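You operate a simulated robot arm through the tools that you are given. There is no shell and no other tool. Be economical: measure what you need, move in short steps, check, and stop when the job is done.

You are at the controls of a simulated two-armed robot. One attempt, no reset.

JOB
Warm the blue helmet in the hot cabinet at 50 C.
Fine: the one from the steel counter, on the tray; tray, door and vent shut; wait for the green lamp. Leave the other helmets.

The check looks at the end state, three seconds after you hand in, the way a careful person would. Anything else that was tipped, shoved, dropped, spilled or broken makes it a failure.

ROBOT AND FRAMES
Two 7-joint arms with two-finger parallel grippers on one trunk, on a base that drives. Base frame: it is fixed to the floor where the robot stands at the start and does not move with it; the origin is under the middle of the robot, x ahead of it, y to its left, z up. Readings come in mm, rad, newtons and seconds.
The left shoulder is at the start at [50, 187, 1160], the right one opposite. With the tool pointing down near the work surface each hand reaches from about 100 to 540 mm from the robot's upright axis, wherever it stands, measured 20 degrees to its own side. Places, roughly: cabinet dial [400, 600, 1100]; cabinet tray [400, 900, 900]; hot cabinet [700, 900, 1100]; hot cabinet door [200, 1300, 1100]; medium black city helmet [750, 5000, 1000]; medium blue city helmet [500, 3500, 1000]; medium red road helmet [750, 1500, 1000]; tray of the hot cabinet [400, 900, 900]; upturned yellow city helmet [500, 2750, 1000]; vent slider [400, 600, 900]; white city helmet [750, 5000, 500]. Payload 3.43 kg a hand.
The TCP of each hand is the grasp point between the finger pads, 30 mm short of the fingertips. In the tool frame z runs along the fingers and y along their closing line. Largest opening 94 mm; finger width 28, thickness 10; the body of the gripper, 50 by 96 mm, starts 55 mm behind the TCP.
Orientation is told as [roll, pitch, yaw] about the base's x, y, z axes, in that order, counted from this pose: with the fingers straight down and closing along the base's y, the tool's x points along the base's -x, its y along +y and its z along -z.

CONTROLS
- The arms move only by the tool servo_tool. It takes "left_increments", "right_increments" or both (then of equal length, played together; a hand with none holds still); each is one flat list of numbers, 7 for each row, row after row: the shift along the tool's x, y, z in mm, then the turn, a rotation vector about the tool's x, y, z in degrees, then the gripper command, from -1 (shut) to 1 (fully open), values between in proportion. In form: [dx, dy, dz, wx, wy, wz, gripper, dx, dy, dz, wx, wy, wz, gripper, ...]. A call has 1 to 12 rows; each row is the pose to reach, as a shift and turn from the pose commanded when the call began, along the tool's axes at that moment. Each row takes 0.2 s and may step no farther than 50 mm and 0.15 rad from the row before; otherwise, or with a gripper value out of range, the whole call is refused. Where a pose cannot be reached the arm comes as near as it can. A force on the tool above 40 N (or 10 N above the force at the start of the call, whichever is more), or a blocked arm, ends the call early, and 0.2 s more pass. The fingers move at their own pace (about 153 mm/s each) and stop on an object; they squeeze with about 29 N. The grip force told is the motor's: it shows also when the fingers shut on nothing. Time passes only in rows, and 0.2 s behind the last, so rows that repeat a pose let the fingers close. The reply holds the time, the measured pose of the TCP, the force on the tool along the base axes, the opening and the grip force, in the units named above and with some noise, with the torque about the TCP (base axes, N m) and any sound that the robot's microphone picked up.
- Cameras (640 x 400 px; columns grow to the right, rows downward): "scene" is now at [134, 46.3, 1359.9]; the picture's right is [0.50, -0.86, 0.00], its down [-0.30, -0.17, -0.94] and it looks along [0.81, 0.47, -0.35] (base axes); focal length 214 px, centre (320, 200). "left" rides on the left gripper at [76, -14, -103] in its tool frame; the picture's right is [0.18, 0.98, 0.00], its down [-0.75, 0.14, -0.64] and it looks along [-0.63, 0.12, 0.77] (tool axes); focal length 243 px, centre (320, 200). "right" rides on the right gripper at [76, 14, -102] in its tool frame; the picture's right is [-0.18, 0.98, 0.00], its down [-0.75, -0.14, -0.64] and it looks along [-0.63, -0.12, 0.77] (tool axes); focal length 243 px, centre (320, 200). There is no depth. A picture from a camera that has moved, and an enlarged one, comes with that camera's place and axes in the base frame and with its lens. The place of the scene camera against the robot may be out by one fixed shift of up to 18 mm in any direction.
- get_image(camera): a new picture of that camera. It takes no simulated time.
- slide_trunk(by): slides the trunk up (or, below 0, down) by that many mm; the arms and the scene camera ride with it, the base frame stays. It gives what a move gives, with no picture.
- roll_base(legs): drives the robot by 1 to 6 legs, each [ahead, left, turn to the left] in mm, mm and rad, along the robot's own axes; the way and the turn of a leg run together, so that a leg with both is an arc; at most 1500 mm and 3.142 rad a leg. The arms and the cameras ride along, it lands a little off, and it stops where it bumps. It gives what a move gives.
- head_to(pan, tilt): turns the head with the scene camera to pan (to the left, within 1.396 rad either way) and tilt (down, from -0.506 to 1.204), counted from straight ahead of the robot. It gives what a move gives.
- zoom(camera, box): a new picture of the part [left, top, right, bottom] of that camera's present view, enlarged. It takes no simulated time.
- sign_off(): hands the job in; it is judged then, once.

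Work in short steps. Places have to be worked out from the pictures, the camera data and where the tool is seen: move nearer, look again, correct. Check each grasp and each placing, and mend what went wrong. You have 120 turns and 108 pictures in all, those below and enlarged ones among them. Open the grippers and draw the arms clear of the work before you hand the job in, unless the task says otherwise; then end with one line.

The tools are called by a JSON object that holds its "method" and its "body". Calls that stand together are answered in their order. servo_tool: Moves the arms, as the interface text tells. Its arguments: {"type":"object","properties":{"left_increments":{"type":"array","items":{"type":"number"}},"right_increments":{"type":"array","items":{"type":"number"}}},"required":[]} The other tools are called the same way: slide_trunk (by) slides the trunk up or down; roll_base (legs) drives the base; head_to (pan, tilt) turns the head that bears the scene camera; get_image (camera) takes a picture; zoom (camera, box) takes an enlarged picture of a part of a camera's view; sign_off () hands the job in.

At the start:

```text
time: 0.0
left_position: [226.5, 256.0, 1303.1]
left_ee_rot: [0.0, 0.002, -0.002]
left_force: [-0.2, 0.2, 0.4]
left_wrist_torque: [-0.03, -0.01, 0.0]
left_finger_gap: 93.9
left_finger_force: 0.0
right_position: [277.3, 26.6, 1307.0]
right_ee_rot: [0.002, 0.001, 0.001]
right_force: [0.3, 0.4, 0.6]
right_wrist_torque: [0.02, 0.0, -0.02]
right_finger_gap: 93.8
right_finger_force: 0.0
trunk travel left (down, up): [-375.0, 57.0]
robot x, y, heading: [-1.5, -0.8, 0.0]
head pan, tilt: [0.525, 0.356]
```

scene: 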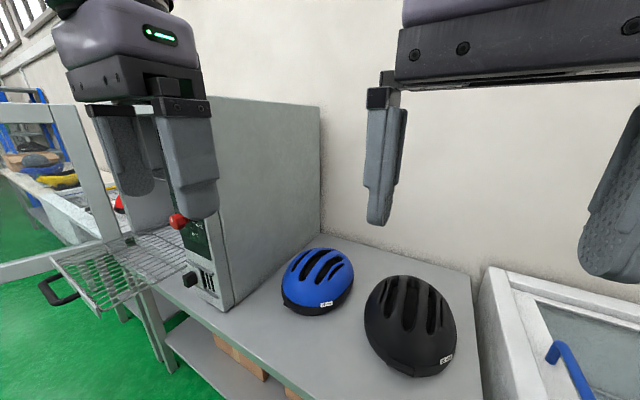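
right: 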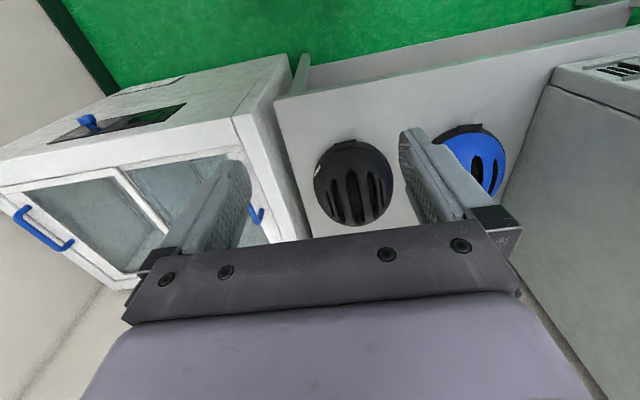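
left: 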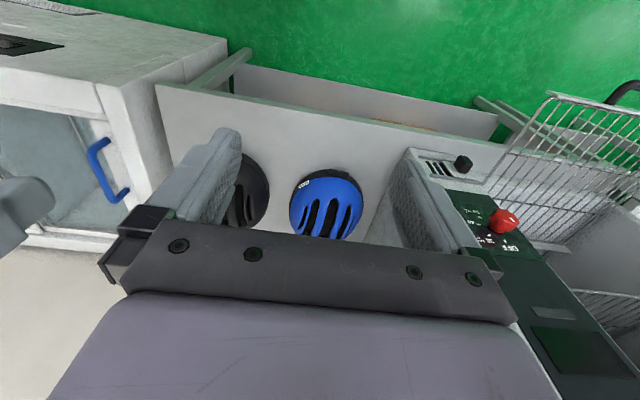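

I see a blue and a black helmet on the counter beside the cabinet, with its tray pulled out and door open. I'll look closer at the control panel and the region to the left.

{"method": "zoom", "body": {"camera": "left", "box": [400, 80, 640, 380]}}

{"method": "head_to", "body": {"pan": 1.2, "tilt": 0.35}}

{"method": "get_image", "body": {"camera": "scene"}}

```text
1.33 times, centred on (520, 230) of left
camera zoom: at [148.7, 240.9, 1406.7], right [-0.18, 0.98, 0.0], down [0.75, 0.14, 0.64], along [0.63, 0.12, -0.77], focal length 324 px, centre (53, 160)
```

zoom: 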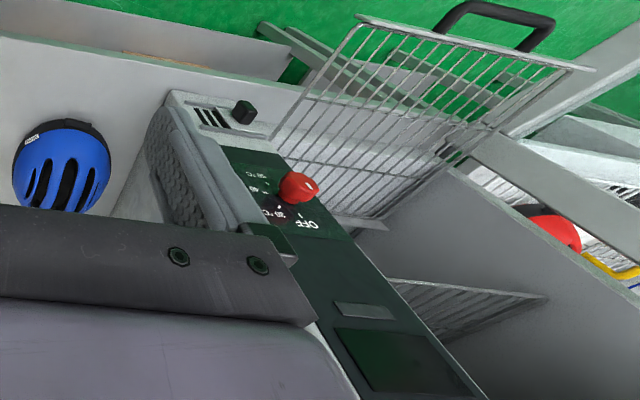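

```text
time: 1.1
left_position: [225.2, 255.8, 1302.4]
left_ee_rot: [0.0, -0.001, -0.003]
left_force: [0.3, -0.6, 0.2]
left_wrist_torque: [0.0, -0.03, 0.01]
left_finger_gap: 94.0
left_finger_force: 0.0
right_position: [280.4, 29.1, 1304.6]
right_ee_rot: [0.005, -0.001, -0.03]
right_force: [31.2, 73.3, 10.4]
right_wrist_torque: [-8.74, 4.66, -7.34]
right_finger_gap: 93.9
right_finger_force: 0.0
trunk travel left (down, up): [-375.0, 57.0]
robot x, y, heading: [-1.3, 2.6, -0.005]
head pan, tilt: [1.201, 0.351]
```

```text
103 pictures are left
camera scene: at [113.3, 71.4, 1367.2], right [0.77, -0.64, 0.0], down [-0.18, -0.21, -0.96], along [0.62, 0.74, -0.27], focal length 214 px, centre (320, 200)
```

scene: 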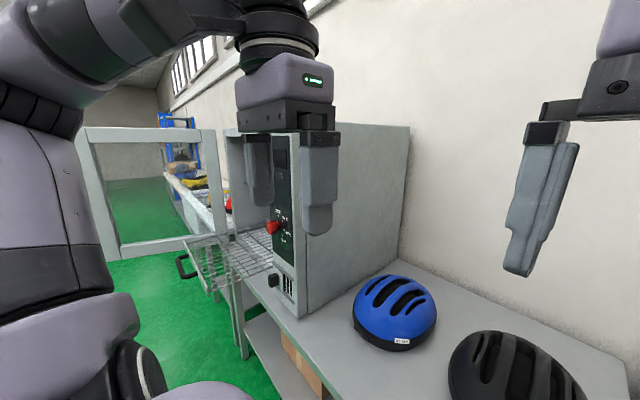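

The right arm now feels 73 N after the head turn, perhaps the head is touching that forearm. I'll turn the head back to the start and see whether it goes.

{"method": "head_to", "body": {"pan": 0.525, "tilt": 0.356}}

```text
time: 2.1
left_position: [225.5, 256.4, 1303.7]
left_ee_rot: [0.0, 0.0, -0.002]
left_force: [0.1, 0.2, -0.4]
left_wrist_torque: [-0.05, 0.0, 0.02]
left_finger_gap: 93.8
left_finger_force: 0.2
right_position: [275.3, 26.0, 1307.5]
right_ee_rot: [0.003, -0.001, 0.005]
right_force: [-0.7, 0.7, -0.6]
right_wrist_torque: [-0.01, 0.04, 0.01]
right_finger_gap: 94.0
right_finger_force: 0.0
trunk travel left (down, up): [-375.0, 57.0]
robot x, y, heading: [-1.0, 0.7, 0.002]
head pan, tilt: [0.525, 0.356]
```

Contact gone: the head hit the right arm. I'll shift the right arm out to its own side so the head can turn freely.

{"method": "servo_tool", "body": {"right_increments": [0, -45, 0, 0, 0, 0, 1, 0, -90, 0, 0, 0, 0, 1, 0, -135, 0, 0, 0, 0, 1, 0, -180, 0, 0, 0, 0, 1, 0, -225, 0, 0, 0, 0, 1, 0, -250, 0, 0, 0, 0, 1]}}

{"method": "head_to", "body": {"pan": 0.9, "tilt": 0.5}}

{"method": "get_image", "body": {"camera": "scene"}}

```text
time: 2.5
left_position: [226.0, 256.2, 1303.3]
left_ee_rot: [-0.001, 0.0, -0.001]
left_force: [0.0, -0.9, -0.4]
left_wrist_torque: [0.02, 0.0, 0.03]
left_finger_gap: 94.0
left_finger_force: 0.1
right_position: [284.3, -2.9, 1303.2]
right_ee_rot: [0.007, 0.0, -0.035]
right_force: [17.1, 12.3, 0.0]
right_wrist_torque: [-1.34, 1.88, -1.45]
right_finger_gap: 94.1
right_finger_force: 0.1
trunk travel left (down, up): [-375.0, 57.0]
robot x, y, heading: [-2.9, 1.3, -0.0]
head pan, tilt: [0.525, 0.356]
stopped in row 1 (right hand): the force on the tool passed its limit at 57 N (the readings are from after the stop); the commanded pose is now the measured one
```

```text
time: 3.3
left_position: [225.6, 255.9, 1302.6]
left_ee_rot: [0.001, -0.001, 0.0]
left_force: [-0.4, -0.6, 0.1]
left_wrist_torque: [0.0, 0.0, 0.0]
left_finger_gap: 94.0
left_finger_force: 0.1
right_position: [286.8, -1.0, 1299.0]
right_ee_rot: [-0.007, -0.01, -0.066]
right_force: [38.8, 68.9, -32.3]
right_wrist_torque: [-8.31, 1.07, -7.92]
right_finger_gap: 94.2
right_finger_force: 0.1
trunk travel left (down, up): [-375.0, 57.0]
robot x, y, heading: [2.0, -0.7, 0.0]
head pan, tilt: [0.901, 0.499]
```

```text
102 pictures are left
camera scene: at [130.8, 51.3, 1358.5], right [0.56, -0.83, 0.0], down [-0.3, -0.2, -0.93], along [0.78, 0.52, -0.36], focal length 214 px, centre (320, 200)
```

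scene: 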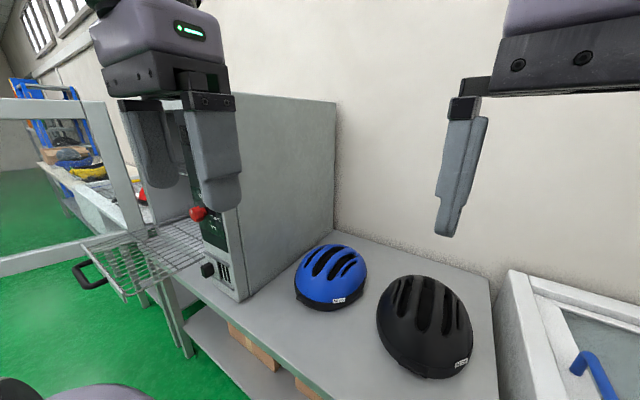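

The head stayed blocked by the right arm (actual pan 0.59). I'll set the head back and move the right arm forward and down instead.

{"method": "head_to", "body": {"pan": 0.3, "tilt": 0.356}}

{"method": "servo_tool", "body": {"right_increments": [-30, 0, 20, 0, 0, 0, 1, -60, 0, 40, 0, 0, 0, 1, -90, 0, 60, 0, 0, 0, 1]}}

{"method": "get_image", "body": {"camera": "scene"}}

```text
time: 4.3
left_position: [225.6, 255.6, 1302.2]
left_ee_rot: [-0.001, -0.001, -0.001]
left_force: [0.3, -0.3, -1.1]
left_wrist_torque: [0.03, 0.0, 0.02]
left_finger_gap: 94.0
left_finger_force: 0.1
right_position: [280.6, -2.7, 1304.7]
right_ee_rot: [0.002, -0.002, -0.023]
right_force: [0.4, 0.1, 0.3]
right_wrist_torque: [0.0, 0.0, 0.01]
right_finger_gap: 93.9
right_finger_force: 0.1
trunk travel left (down, up): [-375.0, 57.0]
robot x, y, heading: [0.5, -2.2, -0.004]
head pan, tilt: [0.3, 0.356]
```

```text
time: 5.1
left_position: [227.0, 256.7, 1302.9]
left_ee_rot: [0.001, 0.001, 0.0]
left_force: [-0.4, 0.6, 0.1]
left_wrist_torque: [0.0, 0.0, 0.01]
left_finger_gap: 93.9
left_finger_force: 0.0
right_position: [372.9, -4.7, 1244.8]
right_ee_rot: [0.002, 0.001, -0.026]
right_force: [-0.1, 1.3, 0.0]
right_wrist_torque: [0.03, 0.0, -0.08]
right_finger_gap: 94.1
right_finger_force: 0.1
trunk travel left (down, up): [-375.0, 57.0]
robot x, y, heading: [0.9, -0.4, 0.004]
head pan, tilt: [0.3, 0.356]
```

```text
101 pictures are left
camera scene: at [143.1, 27.1, 1359.7], right [0.3, -0.96, 0.0], down [-0.33, -0.1, -0.94], along [0.9, 0.28, -0.35], focal length 214 px, centre (320, 200)
```

scene: 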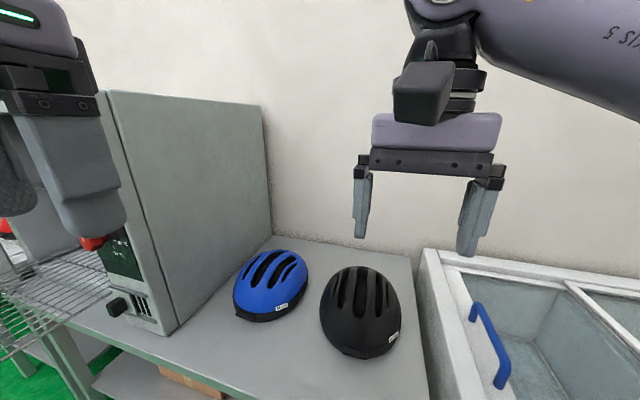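

Forearm is now ahead of the head; next I swing the right arm right and down a bit, then turn the head left to survey.

{"method": "servo_tool", "body": {"right_increments": [0, -45, 0, 0, 0, 0, 1, 0, -90, 0, 0, 0, 0, 1, 0, -135, 0, 0, 0, 0, 1, 0, -180, 0, 0, 0, 0, 1, 30, -220, 0, 0, 0, 0, 1]}}

{"method": "head_to", "body": {"pan": 0.8, "tilt": 0.5}}

{"method": "get_image", "body": {"camera": "scene"}}

```text
time: 6.3
left_position: [223.9, 255.6, 1303.5]
left_ee_rot: [0.0, -0.001, -0.002]
left_force: [-0.2, 0.1, 0.5]
left_wrist_torque: [-0.01, -0.01, 0.02]
left_finger_gap: 94.1
left_finger_force: 0.1
right_position: [334.4, -224.2, 1245.1]
right_ee_rot: [0.005, -0.002, -0.026]
right_force: [-1.5, 0.1, 1.2]
right_wrist_torque: [0.01, 0.01, -0.02]
right_finger_gap: 93.9
right_finger_force: 0.0
trunk travel left (down, up): [-375.0, 57.0]
robot x, y, heading: [-2.4, -0.1, -0.001]
head pan, tilt: [0.3, 0.356]
```

```text
time: 7.3
left_position: [225.7, 256.9, 1302.4]
left_ee_rot: [-0.001, 0.0, 0.001]
left_force: [0.2, -0.5, -0.4]
left_wrist_torque: [0.01, 0.02, -0.02]
left_finger_gap: 93.7
left_finger_force: 0.1
right_position: [336.9, -224.1, 1243.4]
right_ee_rot: [0.002, 0.0, -0.028]
right_force: [-0.1, -0.9, 0.0]
right_wrist_torque: [0.03, 0.0, 0.01]
right_finger_gap: 94.1
right_finger_force: 0.1
trunk travel left (down, up): [-375.0, 57.0]
robot x, y, heading: [-0.0, 0.8, 0.002]
head pan, tilt: [0.799, 0.499]
```

```text
100 pictures are left
camera scene: at [117.0, 64.9, 1346.6], right [0.72, -0.7, 0.0], down [-0.33, -0.34, -0.88], along [0.61, 0.63, -0.48], focal length 214 px, centre (320, 200)
```

scene: 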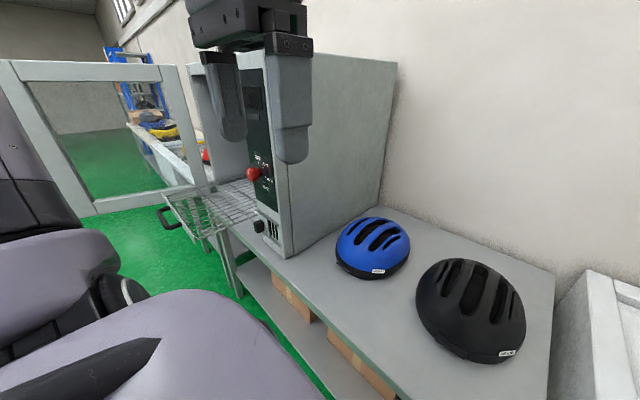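

Head free now. Zoom in on the control panel/vent and helmet.

{"method": "zoom", "body": {"camera": "scene", "box": [130, 60, 330, 270]}}

{"method": "zoom", "body": {"camera": "scene", "box": [310, 200, 430, 290]}}

```text
1.90 times, centred on (230, 165) of scene
camera zoom: at [117.0, 64.9, 1346.6], right [0.72, -0.7, 0.0], down [-0.33, -0.34, -0.88], along [0.61, 0.63, -0.48], focal length 408 px, centre (491, 267)
```

zoom: 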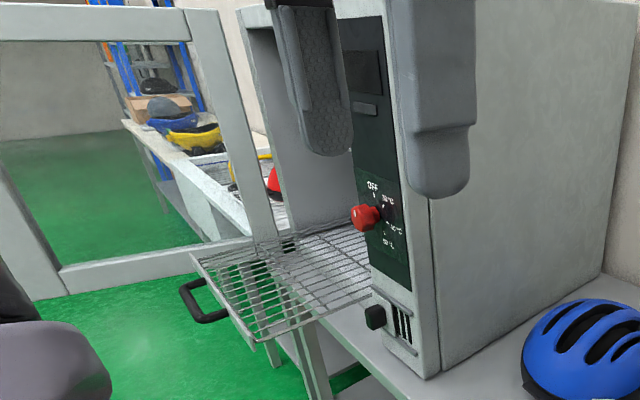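

```text
4.44 times, centred on (370, 245) of scene
camera zoom: at [117.0, 64.9, 1346.6], right [0.72, -0.7, 0.0], down [-0.33, -0.34, -0.88], along [0.61, 0.63, -0.48], focal length 953 px, centre (98, 0)
```

zoom: 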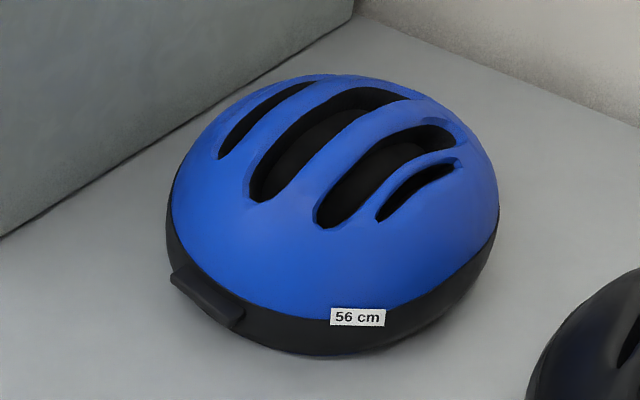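

Estimates so far: helmet about [650,350,~830], knob about [343,560,~960]. I'll move the left hand toward the helmet for a better second view.

{"method": "servo_tool", "body": {"left_increments": [-45, 10, 10, 0, 0, 0, 1, -90, 20, 20, 0, 0, 0, 1, -135, 30, 30, 0, 0, 0, 1, -180, 40, 40, 0, 0, 0, 1]}}

{"method": "get_image", "body": {"camera": "left"}}

{"method": "get_image", "body": {"camera": "scene"}}

```text
time: 8.3
left_position: [406.5, 297.4, 1262.4]
left_ee_rot: [0.001, 0.001, -0.001]
left_force: [0.5, 0.1, 0.4]
left_wrist_torque: [0.04, -0.03, 0.02]
left_finger_gap: 93.9
left_finger_force: 0.1
right_position: [338.2, -224.1, 1243.5]
right_ee_rot: [0.003, -0.001, -0.029]
right_force: [0.0, -0.2, -0.9]
right_wrist_torque: [-0.02, -0.02, 0.0]
right_finger_gap: 94.0
right_finger_force: 0.1
trunk travel left (down, up): [-375.0, 57.0]
robot x, y, heading: [-0.1, -1.0, 0.004]
head pan, tilt: [0.799, 0.499]
```

```text
97 pictures are left
camera left: at [330.0, 282.1, 1366.1], right [-0.18, 0.98, 0.0], down [0.75, 0.14, 0.64], along [0.63, 0.12, -0.77], focal length 243 px, centre (320, 200)
```

left: 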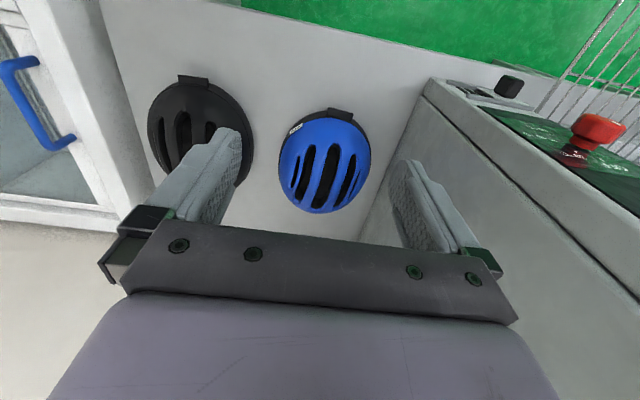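

```text
96 pictures are left
camera scene: at [117.8, 64.9, 1346.5], right [0.72, -0.7, 0.0], down [-0.33, -0.34, -0.88], along [0.61, 0.63, -0.48], focal length 214 px, centre (320, 200)
```

scene: 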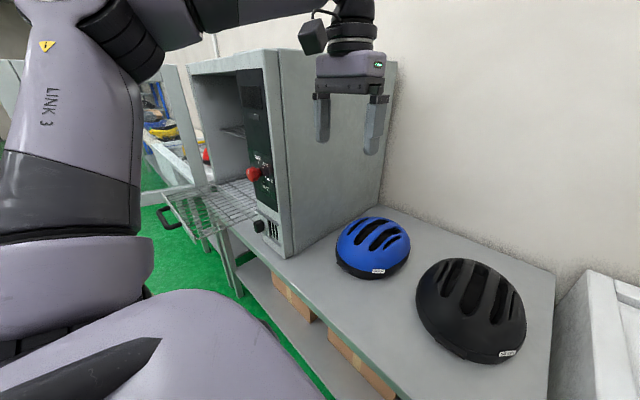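

Triangulated with the wrist camera: helmet centre ≈[659,358,~803], counter top z≈740 with front edge x≈378, vent knob ≈[389,637,900], dial ≈[388,616,1100]. I'll look down to see how close the base is to the counter.

{"method": "head_to", "body": {"pan": 0.3, "tilt": 1.2}}

{"method": "get_image", "body": {"camera": "scene"}}

```text
time: 9.3
left_position: [405.5, 297.6, 1262.7]
left_ee_rot: [0.0, 0.001, -0.001]
left_force: [0.1, 0.0, 0.5]
left_wrist_torque: [0.0, 0.02, 0.01]
left_finger_gap: 93.9
left_finger_force: 0.0
right_position: [338.1, -223.4, 1243.9]
right_ee_rot: [0.004, -0.001, -0.027]
right_force: [-0.3, -0.7, 0.0]
right_wrist_torque: [-0.03, 0.0, -0.01]
right_finger_gap: 93.8
right_finger_force: 0.1
trunk travel left (down, up): [-375.0, 57.0]
robot x, y, heading: [-2.8, 0.8, -0.001]
head pan, tilt: [0.3, 1.201]
```

```text
95 pictures are left
camera scene: at [106.9, 16.3, 1293.0], right [0.3, -0.96, 0.0], down [-0.89, -0.28, -0.36], along [0.35, 0.11, -0.93], focal length 214 px, centre (320, 200)
```

scene: 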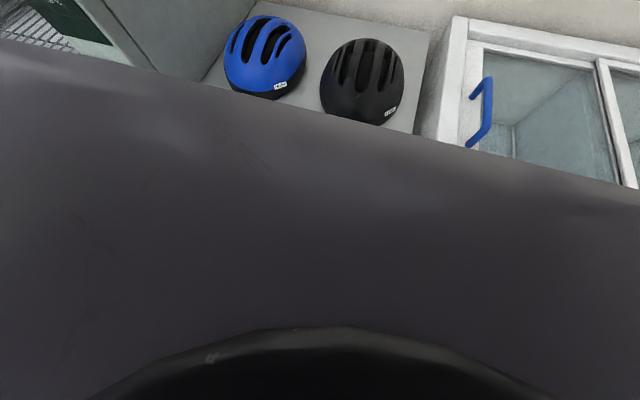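

Body hides the base. I'll drive a modest 60 mm ahead and 100 mm left, then look.

{"method": "roll_base", "body": {"legs": [[0, 100, 0], [60, 0, 0]]}}

{"method": "head_to", "body": {"pan": 0.6, "tilt": 0.6}}

{"method": "get_image", "body": {"camera": "left"}}

{"method": "get_image", "body": {"camera": "scene"}}

```text
time: 11.5
left_position: [465.4, 399.0, 1262.6]
left_ee_rot: [0.001, 0.0, 0.0]
left_force: [1.0, -0.1, -0.1]
left_wrist_torque: [0.06, 0.02, 0.03]
left_finger_gap: 94.1
left_finger_force: 0.0
right_position: [398.2, -121.5, 1245.9]
right_ee_rot: [0.004, 0.001, -0.027]
right_force: [0.1, -0.8, -0.3]
right_wrist_torque: [0.0, 0.01, -0.01]
right_finger_gap: 94.2
right_finger_force: 0.0
trunk travel left (down, up): [-375.0, 57.0]
robot x, y, heading: [58.7, 104.3, 0.001]
head pan, tilt: [0.3, 1.201]
```

```text
time: 12.5
left_position: [463.1, 399.6, 1263.2]
left_ee_rot: [0.0, -0.001, -0.001]
left_force: [0.3, -0.9, -0.3]
left_wrist_torque: [-0.02, -0.02, 0.0]
left_finger_gap: 94.0
left_finger_force: 0.0
right_position: [396.8, -121.7, 1243.0]
right_ee_rot: [0.003, -0.001, -0.026]
right_force: [-0.1, -0.7, -0.2]
right_wrist_torque: [0.0, -0.01, -0.02]
right_finger_gap: 94.0
right_finger_force: 0.1
trunk travel left (down, up): [-375.0, 57.0]
robot x, y, heading: [58.1, 101.1, -0.002]
head pan, tilt: [0.6, 0.6]
```

```text
94 pictures are left
camera left: at [386.8, 383.9, 1366.7], right [-0.18, 0.98, 0.0], down [0.75, 0.14, 0.64], along [0.63, 0.12, -0.77], focal length 243 px, centre (320, 200)
```

left: 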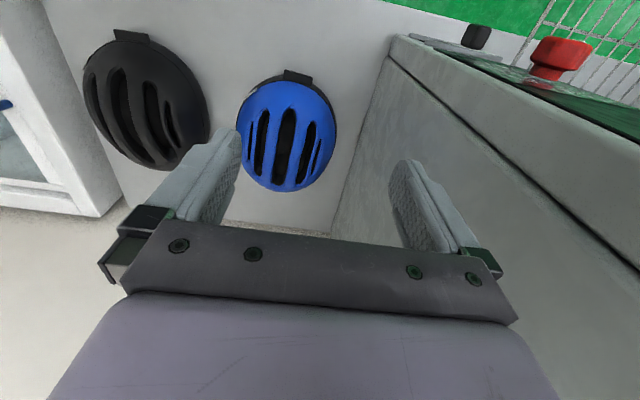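

```text
93 pictures are left
camera scene: at [185.2, 151.4, 1337.5], right [0.57, -0.82, 0.0], down [-0.47, -0.32, -0.82], along [0.68, 0.47, -0.57], focal length 214 px, centre (320, 200)
```

scene: 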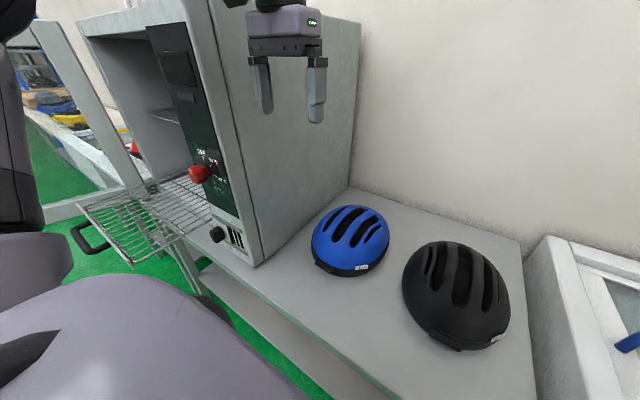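

Good progress, robot unobstructed. Zoom on the helmet from the left camera to see the vents.

{"method": "zoom", "body": {"camera": "left", "box": [220, 60, 350, 200]}}

```text
2.86 times, centred on (285, 130) of left
camera zoom: at [386.8, 383.9, 1366.7], right [-0.18, 0.98, 0.0], down [0.75, 0.14, 0.64], along [0.63, 0.12, -0.77], focal length 693 px, centre (420, 400)
```

zoom: 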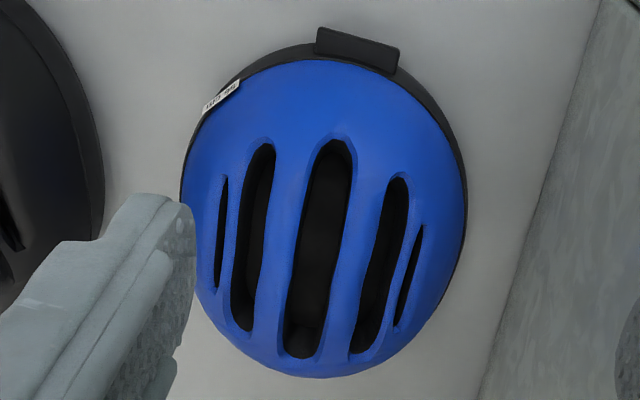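

Five vents seen; the two lateral large vents can straddle a symmetric 73 mm grip, centre ≈[651,355,~880], axis nearly along x. I'll lower the trunk so the shoulder is nearer to level with the wrist for better reach.

{"method": "slide_trunk", "body": {"by": -150}}

{"method": "servo_tool", "body": {"left_increments": [-40, -20, 0, 0, 0, 0, 1, -80, -42, 0, 0, 0, 0, 1, -120, -42, 0, 0, 0, 0, 1, -160, -42, 0, 0, 0, 0, 1, -175, -42, 0, 0, 0, 0, 1]}}

{"method": "get_image", "body": {"camera": "left"}}

{"method": "get_image", "body": {"camera": "scene"}}

```text
time: 14.2
left_position: [463.5, 399.2, 1113.0]
left_ee_rot: [-0.001, 0.001, 0.0]
left_force: [0.4, 0.4, -0.5]
left_wrist_torque: [-0.01, 0.04, -0.01]
left_finger_gap: 93.9
left_finger_force: 0.0
right_position: [396.3, -121.9, 1095.3]
right_ee_rot: [0.005, -0.002, -0.028]
right_force: [-0.1, -0.4, 0.0]
right_wrist_torque: [0.0, 0.0, 0.02]
right_finger_gap: 94.0
right_finger_force: 0.1
trunk travel left (down, up): [-225.0, 207.0]
robot x, y, heading: [60.5, 100.3, 0.005]
head pan, tilt: [0.6, 0.6]
```

```text
time: 15.4
left_position: [569.4, 393.7, 1076.7]
left_ee_rot: [0.0, -0.003, 0.002]
left_force: [-0.1, -0.1, 0.0]
left_wrist_torque: [-0.02, 0.01, -0.03]
left_finger_gap: 94.1
left_finger_force: 0.1
left hand out of reach, approached as far as the arm can: row 2, 3, 4, 5
right_position: [397.4, -121.7, 1094.8]
right_ee_rot: [0.003, -0.002, -0.027]
right_force: [-0.1, -0.6, -0.7]
right_wrist_torque: [0.02, 0.01, 0.03]
right_finger_gap: 94.0
right_finger_force: 0.0
trunk travel left (down, up): [-225.0, 207.0]
robot x, y, heading: [62.0, 101.9, 0.004]
head pan, tilt: [0.6, 0.6]
```

```text
91 pictures are left
camera left: at [492.3, 378.3, 1180.8], right [-0.18, 0.98, 0.0], down [0.75, 0.14, 0.64], along [0.63, 0.12, -0.77], focal length 243 px, centre (320, 200)
```

left: 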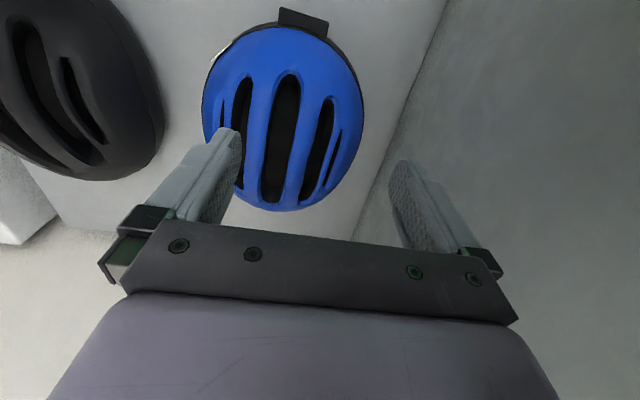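

```text
90 pictures are left
camera scene: at [185.4, 151.5, 1187.5], right [0.57, -0.82, 0.0], down [-0.47, -0.32, -0.82], along [0.68, 0.47, -0.57], focal length 214 px, centre (320, 200)
```

scene: 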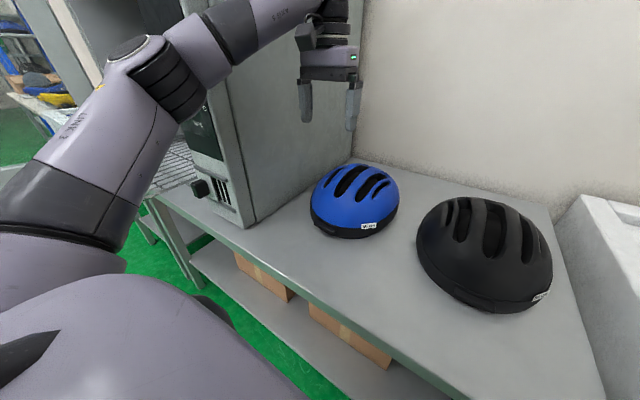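

Reach limit is about 510 mm ahead of the axis here, so I need roughly 100 mm more. I'll drive 60 mm ahead and check the landing.

{"method": "roll_base", "body": {"legs": [[60, 0, 0]]}}

```text
time: 16.4
left_position: [607.6, 386.3, 1079.3]
left_ee_rot: [0.005, -0.005, -0.01]
left_force: [0.1, 0.3, 0.7]
left_wrist_torque: [0.03, 0.02, 0.0]
left_finger_gap: 93.9
left_finger_force: 0.1
right_position: [434.9, -122.8, 1094.1]
right_ee_rot: [0.006, 0.0, -0.024]
right_force: [-0.3, 0.2, -0.4]
right_wrist_torque: [-0.01, -0.02, 0.03]
right_finger_gap: 94.1
right_finger_force: 0.1
trunk travel left (down, up): [-225.0, 207.0]
robot x, y, heading: [95.3, 100.6, 0.0]
head pan, tilt: [0.6, 0.6]
stopped in leg 1: the robot was blocked; the commanded pose is now the measured one
```

Base bumped the counter at x≈95 and stopped (nothing moved on it). I'll back off 5 mm, then centre the hand on y≈355 and descend to z≈1000 for a closer look.

{"method": "roll_base", "body": {"legs": [[-6, 0, 0]]}}

{"method": "servo_tool", "body": {"left_increments": [0, -15, 35, 0, 0, 0, 1, 0, -31, 70, 0, 0, 0, 1]}}

{"method": "get_image", "body": {"camera": "left"}}

{"method": "get_image", "body": {"camera": "scene"}}

```text
time: 17.1
left_position: [601.8, 389.1, 1078.5]
left_ee_rot: [0.001, -0.002, -0.007]
left_force: [-0.2, -0.5, 0.7]
left_wrist_torque: [0.01, -0.01, -0.01]
left_finger_gap: 94.1
left_finger_force: 0.0
right_position: [429.6, -120.6, 1093.6]
right_ee_rot: [0.002, -0.001, -0.023]
right_force: [-1.0, 0.3, 0.8]
right_wrist_torque: [0.01, -0.05, 0.0]
right_finger_gap: 94.0
right_finger_force: 0.1
trunk travel left (down, up): [-225.0, 207.0]
robot x, y, heading: [93.1, 97.1, -0.002]
head pan, tilt: [0.6, 0.6]
```

```text
time: 17.7
left_position: [602.2, 356.2, 1006.8]
left_ee_rot: [0.002, -0.003, -0.007]
left_force: [-0.2, -0.4, 0.3]
left_wrist_torque: [0.01, 0.01, 0.01]
left_finger_gap: 94.1
left_finger_force: 0.1
right_position: [431.4, -120.6, 1094.8]
right_ee_rot: [0.002, -0.001, -0.023]
right_force: [-0.6, -0.1, -0.1]
right_wrist_torque: [0.0, 0.0, 0.01]
right_finger_gap: 94.0
right_finger_force: 0.0
trunk travel left (down, up): [-225.0, 207.0]
robot x, y, heading: [91.9, 103.6, 0.001]
head pan, tilt: [0.6, 0.6]
```

```text
89 pictures are left
camera left: at [525.6, 342.4, 1110.4], right [-0.18, 0.98, 0.0], down [0.75, 0.14, 0.64], along [0.63, 0.11, -0.76], focal length 243 px, centre (320, 200)
```

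left: 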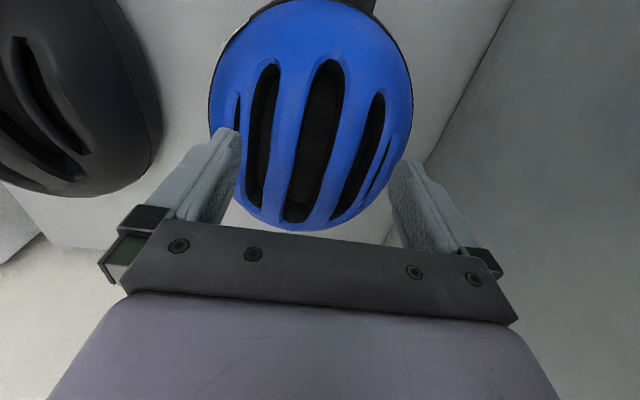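

```text
88 pictures are left
camera scene: at [218.7, 151.2, 1187.5], right [0.57, -0.82, 0.0], down [-0.47, -0.32, -0.82], along [0.68, 0.47, -0.57], focal length 214 px, centre (320, 200)
```

scene: 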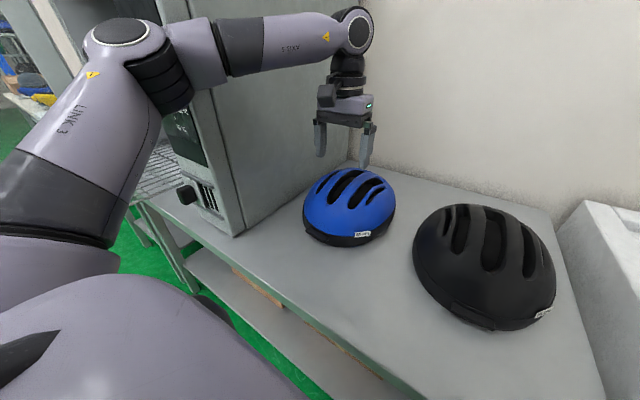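

Hand is nearly centred over the helmet. Zoom to measure the vent edges.

{"method": "zoom", "body": {"camera": "left", "box": [200, 20, 430, 240]}}

```text
1.82 times, centred on (315, 130) of left
camera zoom: at [525.6, 342.4, 1110.4], right [-0.18, 0.98, 0.0], down [0.75, 0.14, 0.64], along [0.63, 0.11, -0.76], focal length 441 px, centre (329, 327)
```

zoom: 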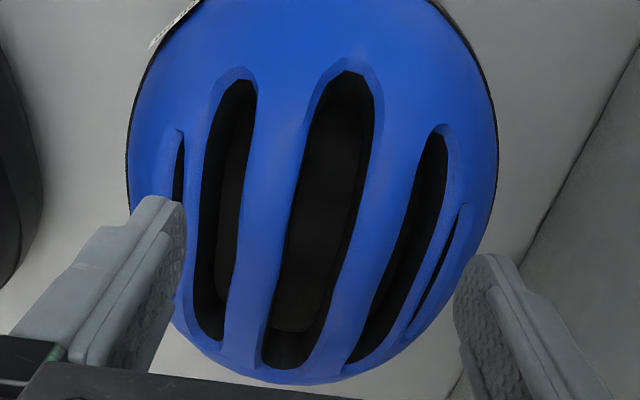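

Lateral vents ≈ y 288–312 and 402–423; straddling both is too tight at 94 mm, so I plan to pinch one rib between the centre vent and a lateral one. I'll move over the right-image rib and lower for a better look.

{"method": "servo_tool", "body": {"left_increments": [-15, 15, 10, 0, 0, 0, 1, -25, 34, 20, 0, 0, 0, 1, -30, 34, 30, 0, 0, 0, 1]}}

{"method": "zoom", "body": {"camera": "left", "box": [200, 0, 430, 220]}}

```text
time: 18.5
left_position: [631.0, 390.8, 981.6]
left_ee_rot: [0.004, -0.009, -0.007]
left_force: [-0.1, -0.8, 0.3]
left_wrist_torque: [0.0, 0.01, -0.02]
left_finger_gap: 93.9
left_finger_force: 0.1
right_position: [427.5, -121.4, 1094.8]
right_ee_rot: [0.003, -0.004, -0.022]
right_force: [-0.3, 0.4, 0.4]
right_wrist_torque: [0.0, 0.0, 0.03]
right_finger_gap: 94.1
right_finger_force: 0.1
trunk travel left (down, up): [-225.0, 207.0]
robot x, y, heading: [92.5, 103.1, 0.005]
head pan, tilt: [0.6, 0.6]
```

```text
1.82 times, centred on (315, 110) of left
camera zoom: at [553.7, 375.9, 1084.0], right [-0.18, 0.98, 0.0], down [0.75, 0.13, 0.65], along [0.64, 0.12, -0.76], focal length 441 px, centre (329, 364)
```

zoom: 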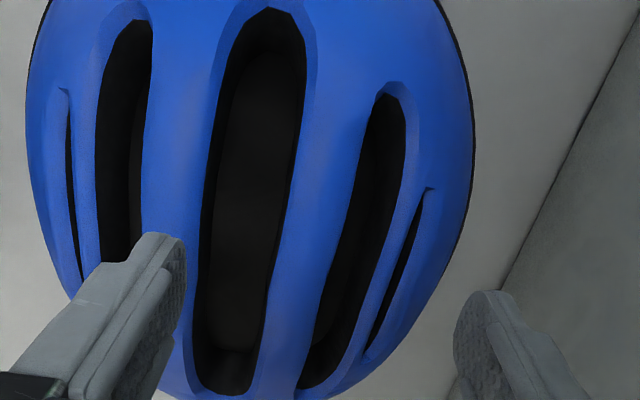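

Clear now: at x≈630 the rib spans y 372–400, lateral vent 400–422, centre vent 336–372. I'll set the opening to ~48 mm, aim TCP at y≈382, x≈655 and go to z≈930.

{"method": "servo_tool", "body": {"left_increments": [-8, -4, 15, 0, 0, 1, 0.02, -16, -9, 32, 0, 0, 2, 0.02, -24, -9, 52, 0, 0, 2, 0.02, -24, -9, 52, 0, 0, 2, 0.02]}}

{"method": "get_image", "body": {"camera": "left"}}

{"method": "zoom", "body": {"camera": "scene", "box": [270, 80, 430, 260]}}

```text
time: 19.5
left_position: [641.5, 381.0, 935.9]
left_ee_rot: [0.012, -0.019, -0.045]
left_force: [0.8, 0.7, 0.8]
left_wrist_torque: [0.03, 0.02, 0.03]
left_finger_gap: 47.7
left_finger_force: 0.0
left hand out of reach, approached as far as the arm can: row 2, 3, 4
right_position: [421.5, -127.9, 1095.2]
right_ee_rot: [0.012, -0.01, -0.021]
right_force: [0.1, 0.1, -0.2]
right_wrist_torque: [0.0, 0.0, 0.02]
right_finger_gap: 93.8
right_finger_force: 0.1
trunk travel left (down, up): [-225.0, 207.0]
robot x, y, heading: [92.7, 101.5, -0.001]
head pan, tilt: [0.6, 0.6]
```

```text
85 pictures are left
camera left: at [562.6, 368.2, 1039.3], right [-0.14, 0.99, 0.01], down [0.75, 0.1, 0.66], along [0.65, 0.1, -0.75], focal length 243 px, centre (320, 200)
```

left: 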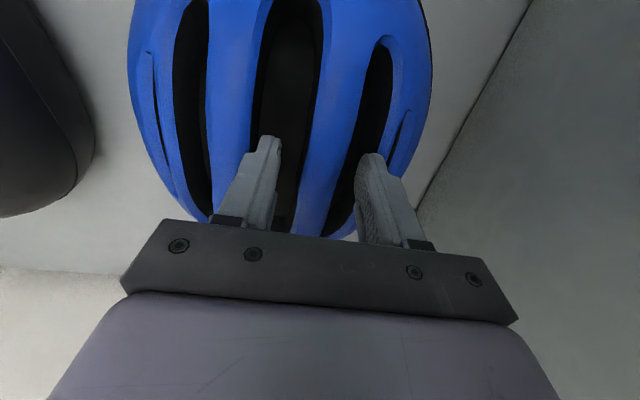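

```text
2.22 times, centred on (350, 170) of scene
camera zoom: at [209.7, 142.5, 1189.2], right [0.57, -0.82, 0.0], down [-0.46, -0.31, -0.83], along [0.69, 0.47, -0.55], focal length 477 px, centre (253, 267)
```

zoom: 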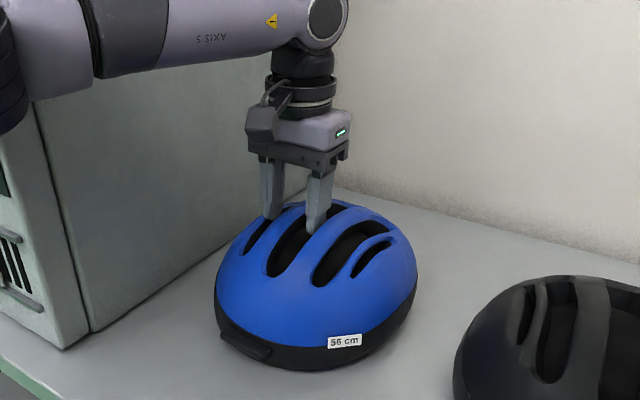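

Fingers sit over the centre vent and lateral vent as intended. Descend ~55 mm into the vents with the force guard.

{"method": "servo_tool", "body": {"left_increments": [0, 0, 14, 0, 0, 0, 0.02, 0, 0, 28, 0, 0, 0, 0.02, 0, 0, 42, 0, 0, 0, 0.02, 0, 0, 55, 0, 0, 0, 0.02]}}

{"method": "get_image", "body": {"camera": "left"}}

{"method": "zoom", "body": {"camera": "scene", "box": [270, 80, 430, 260]}}

```text
time: 19.9
left_position: [643.2, 376.1, 930.1]
left_ee_rot: [-0.002, -0.026, -0.05]
left_force: [0.1, 0.7, 0.4]
left_wrist_torque: [-0.01, 0.0, 0.03]
left_finger_gap: 47.5
left_finger_force: 0.1
right_position: [422.3, -127.1, 1095.5]
right_ee_rot: [0.011, -0.01, -0.02]
right_force: [-0.4, -0.8, 0.7]
right_wrist_torque: [0.01, -0.01, -0.01]
right_finger_gap: 94.0
right_finger_force: 0.1
trunk travel left (down, up): [-225.0, 207.0]
robot x, y, heading: [93.3, 98.5, 0.0]
head pan, tilt: [0.6, 0.6]
stopped in row 2 (left hand): the force on the tool passed its limit at 60 N (the readings are from after the stop); the commanded pose is now the measured one
```

```text
83 pictures are left
camera left: at [562.6, 365.6, 1030.8], right [-0.13, 0.99, -0.01], down [0.74, 0.1, 0.66], along [0.66, 0.08, -0.75], focal length 243 px, centre (320, 200)
```

left: 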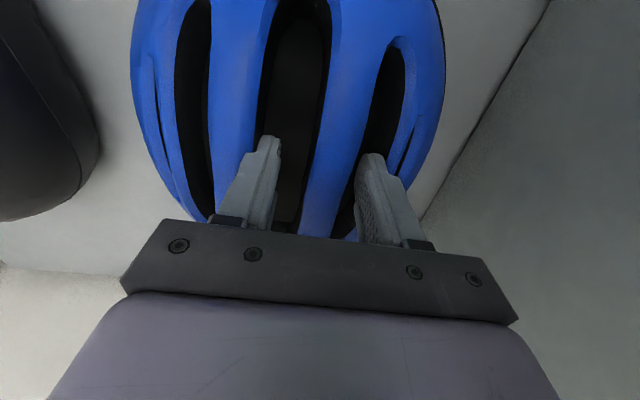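

```text
2.22 times, centred on (350, 170) of scene
camera zoom: at [210.0, 143.0, 1188.7], right [0.57, -0.82, 0.0], down [-0.46, -0.31, -0.83], along [0.68, 0.47, -0.56], focal length 477 px, centre (253, 267)
```

zoom: 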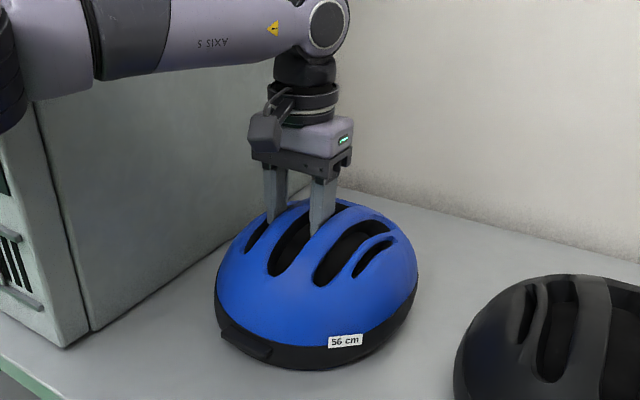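

Contact at z≈930 (60 N): a finger tip is touching a rim, so the helmet top is near z 897. Zoom to see which finger.

{"method": "zoom", "body": {"camera": "left", "box": [220, 80, 430, 240]}}

{"method": "zoom", "body": {"camera": "scene", "box": [320, 130, 400, 190]}}

```text
2.50 times, centred on (325, 160) of left
camera zoom: at [562.6, 365.6, 1030.8], right [-0.13, 0.99, -0.01], down [0.74, 0.1, 0.66], along [0.66, 0.08, -0.75], focal length 606 px, centre (308, 300)
```

zoom: 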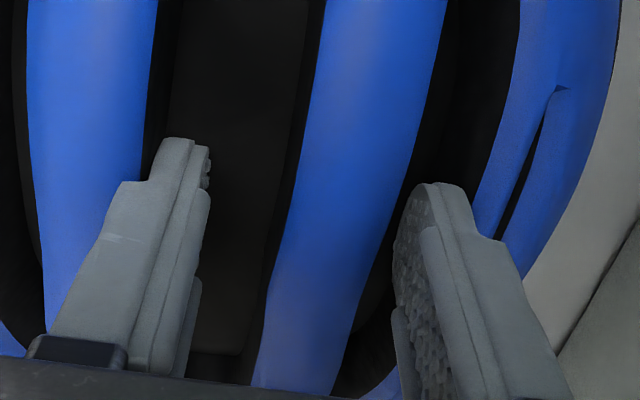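

```text
6.67 times, centred on (360, 160) of scene
camera zoom: at [210.0, 143.0, 1188.7], right [0.57, -0.82, 0.0], down [-0.46, -0.31, -0.83], along [0.68, 0.47, -0.56], focal length 1430 px, centre (53, 467)
```

zoom: 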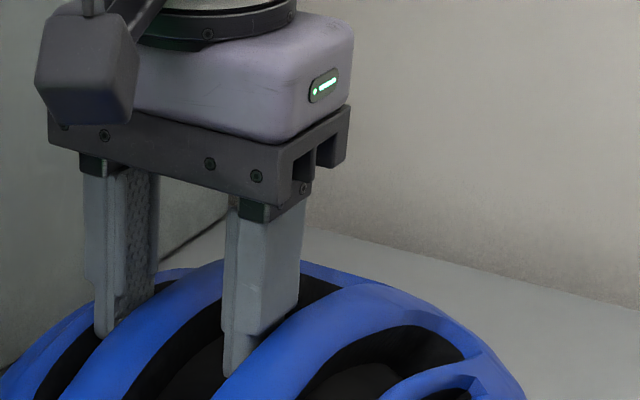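

Both tips are near the outer rims, so I'll narrow to ~40 mm while keeping the lateral finger at its current place: lift 12, shift +4 in y, then go down gently.

{"method": "servo_tool", "body": {"left_increments": [0, 0, -12, 0, 0, 0, 0.02, 0, 4, -12, 0, 0, 0, -0.15, 0, 4, -12, 0, 0, 0, -0.15, 0, 4, 0, 0, 0, 0, -0.15, 0, 4, 8, 0, 0, 0, -0.15, 0, 4, 16, 0, 0, 0, -0.15, 0, 4, 24, 0, 0, 0, -0.15]}}

{"method": "zoom", "body": {"camera": "left", "box": [220, 80, 430, 240]}}

```text
time: 21.6
left_position: [644.3, 376.8, 905.4]
left_ee_rot: [0.002, -0.025, -0.054]
left_force: [-0.4, -1.0, 0.7]
left_wrist_torque: [-0.01, -0.01, -0.02]
left_finger_gap: 40.1
left_finger_force: 0.2
right_position: [422.5, -130.6, 1094.7]
right_ee_rot: [0.014, -0.011, -0.026]
right_force: [0.9, -0.4, 0.0]
right_wrist_torque: [0.0, -0.02, 0.01]
right_finger_gap: 94.0
right_finger_force: 0.1
trunk travel left (down, up): [-225.0, 207.0]
robot x, y, heading: [95.0, 100.7, 0.003]
head pan, tilt: [0.6, 0.6]
```

```text
2.50 times, centred on (325, 160) of left
camera zoom: at [564.1, 366.3, 1007.7], right [-0.13, 0.99, 0.0], down [0.74, 0.1, 0.66], along [0.65, 0.08, -0.75], focal length 606 px, centre (308, 300)
```

zoom: 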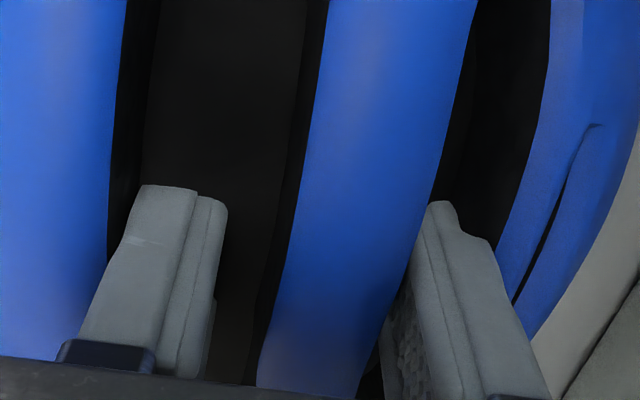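

Tips are now inside both vents with no force. Descend another 22 mm.

{"method": "servo_tool", "body": {"left_increments": [0, 0, 8, 0, 0, 0, -0.15, 0, 0, 16, 0, 0, 0, -0.15, 0, 0, 22, 0, 0, 0, -0.15]}}

{"method": "zoom", "body": {"camera": "left", "box": [220, 80, 430, 240]}}

```text
time: 22.1
left_position: [645.0, 375.1, 899.3]
left_ee_rot: [0.0, -0.033, -0.058]
left_force: [-0.3, -0.9, -1.3]
left_wrist_torque: [-0.17, -0.03, -0.1]
left_finger_gap: 39.8
left_finger_force: 0.1
right_position: [422.1, -129.6, 1095.1]
right_ee_rot: [0.011, -0.009, -0.022]
right_force: [0.5, -0.7, 0.3]
right_wrist_torque: [0.04, 0.0, 0.0]
right_finger_gap: 94.3
right_finger_force: 0.1
trunk travel left (down, up): [-225.0, 207.0]
robot x, y, heading: [90.6, 102.8, -0.0]
head pan, tilt: [0.6, 0.6]
stopped in row 2 (left hand): the force on the tool passed its limit at 50 N (the readings are from after the stop); the commanded pose is now the measured one
```

```text
2.50 times, centred on (325, 160) of left
camera zoom: at [563.8, 365.2, 1000.3], right [-0.13, 0.99, -0.01], down [0.74, 0.1, 0.67], along [0.66, 0.08, -0.75], focal length 606 px, centre (308, 300)
```

zoom: 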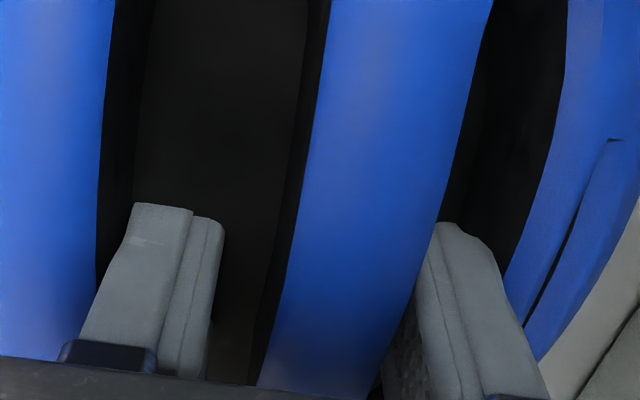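

Tips are ~25 mm deep and met the bottom or a shoulder. Back up 3 mm and close on the rib.

{"method": "servo_tool", "body": {"left_increments": [0, 0, -3, 0, 0, 0, -0.15, 0, 0, -3, 0, 0, 0, -0.6, 0, 0, -3, 0, 0, 0, -1, 0, 0, -3, 0, 0, 0, -1, 0, 0, -3, 0, 0, 0, -1]}}

{"method": "get_image", "body": {"camera": "left"}}

```text
time: 23.3
left_position: [643.9, 376.1, 903.7]
left_ee_rot: [0.002, -0.035, -0.056]
left_force: [-2.6, 0.0, 5.4]
left_wrist_torque: [-0.55, 0.07, -0.05]
left_finger_gap: 29.6
left_finger_force: 29.0
right_position: [422.0, -130.6, 1096.5]
right_ee_rot: [0.014, -0.012, -0.025]
right_force: [-0.3, -0.5, -0.1]
right_wrist_torque: [-0.01, -0.01, 0.03]
right_finger_gap: 93.7
right_finger_force: 0.2
trunk travel left (down, up): [-225.0, 207.0]
robot x, y, heading: [92.3, 98.0, -0.002]
head pan, tilt: [0.6, 0.6]
```

```text
77 pictures are left
camera left: at [564.0, 365.2, 1004.6], right [-0.13, 0.99, 0.0], down [0.74, 0.1, 0.67], along [0.66, 0.08, -0.74], focal length 243 px, centre (320, 200)
```

left: 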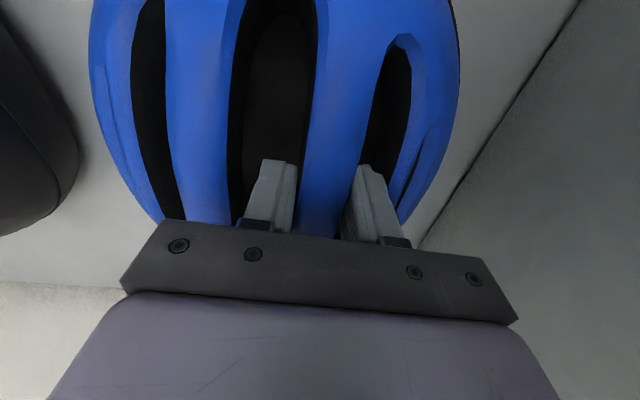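

Gripped on the rib (29.6 mm, 29 N). Lift gently with the trunk by 30 mm to test.

{"method": "slide_trunk", "body": {"by": 30}}

{"method": "get_image", "body": {"camera": "scene"}}

{"method": "get_image", "body": {"camera": "left"}}

```text
time: 24.0
left_position: [639.7, 380.8, 925.7]
left_ee_rot: [-0.003, -0.023, -0.053]
left_force: [-0.1, 0.6, -2.9]
left_wrist_torque: [0.04, 0.08, 0.02]
left_finger_gap: 28.5
left_finger_force: 29.2
right_position: [419.9, -127.3, 1126.0]
right_ee_rot: [0.012, -0.012, -0.022]
right_force: [0.3, -1.4, -0.2]
right_wrist_torque: [0.0, -0.01, -0.02]
right_finger_gap: 94.0
right_finger_force: 0.1
trunk travel left (down, up): [-255.0, 177.0]
robot x, y, heading: [90.4, 101.4, -0.0]
head pan, tilt: [0.6, 0.6]
```

```text
76 pictures are left
camera scene: at [207.1, 143.0, 1218.9], right [0.57, -0.82, 0.0], down [-0.46, -0.31, -0.83], along [0.69, 0.47, -0.55], focal length 214 px, centre (320, 200)
```

scene: 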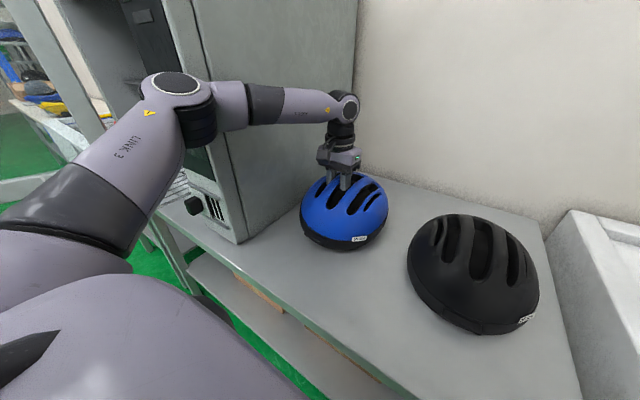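

```text
75 pictures are left
camera left: at [560.8, 369.4, 1027.9], right [-0.13, 0.99, -0.01], down [0.74, 0.1, 0.66], along [0.65, 0.08, -0.75], focal length 243 px, centre (320, 200)
```

left: 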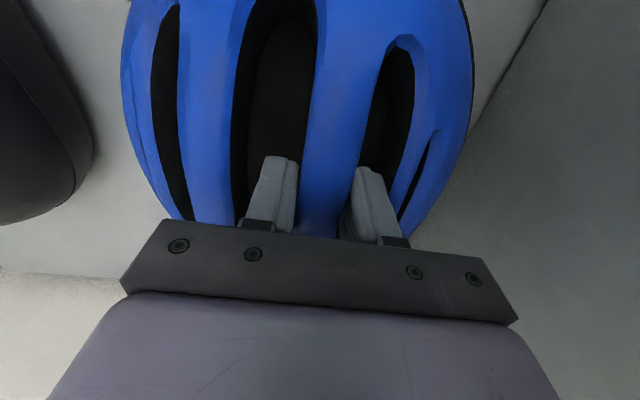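

Helmet appears to hang from the hand (≈3 N). Continue lifting by 90 mm and check.

{"method": "slide_trunk", "body": {"by": 90}}

{"method": "get_image", "body": {"camera": "scene"}}

```text
time: 25.3
left_position: [640.6, 379.4, 1019.3]
left_ee_rot: [-0.003, -0.028, -0.054]
left_force: [-1.2, -0.2, -2.6]
left_wrist_torque: [0.08, 0.12, 0.0]
left_finger_gap: 28.5
left_finger_force: 29.2
right_position: [418.6, -127.4, 1217.0]
right_ee_rot: [0.01, -0.015, -0.025]
right_force: [0.5, 0.1, 0.9]
right_wrist_torque: [0.02, -0.01, -0.01]
right_finger_gap: 93.9
right_finger_force: 0.0
trunk travel left (down, up): [-345.0, 87.0]
robot x, y, heading: [94.2, 100.7, -0.002]
head pan, tilt: [0.6, 0.6]
```

```text
74 pictures are left
camera scene: at [206.5, 144.0, 1309.8], right [0.57, -0.82, 0.0], down [-0.46, -0.31, -0.83], along [0.69, 0.47, -0.55], focal length 214 px, centre (320, 200)
```

scene: 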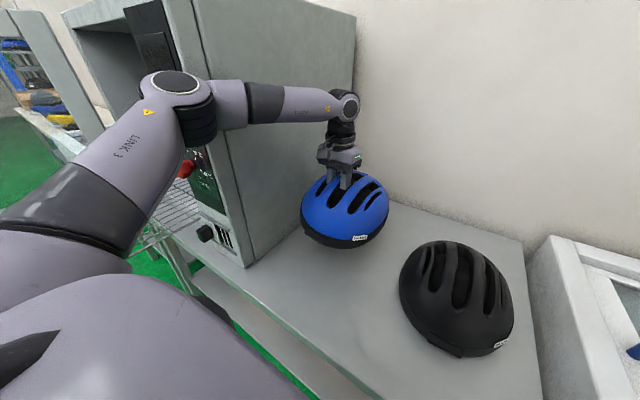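

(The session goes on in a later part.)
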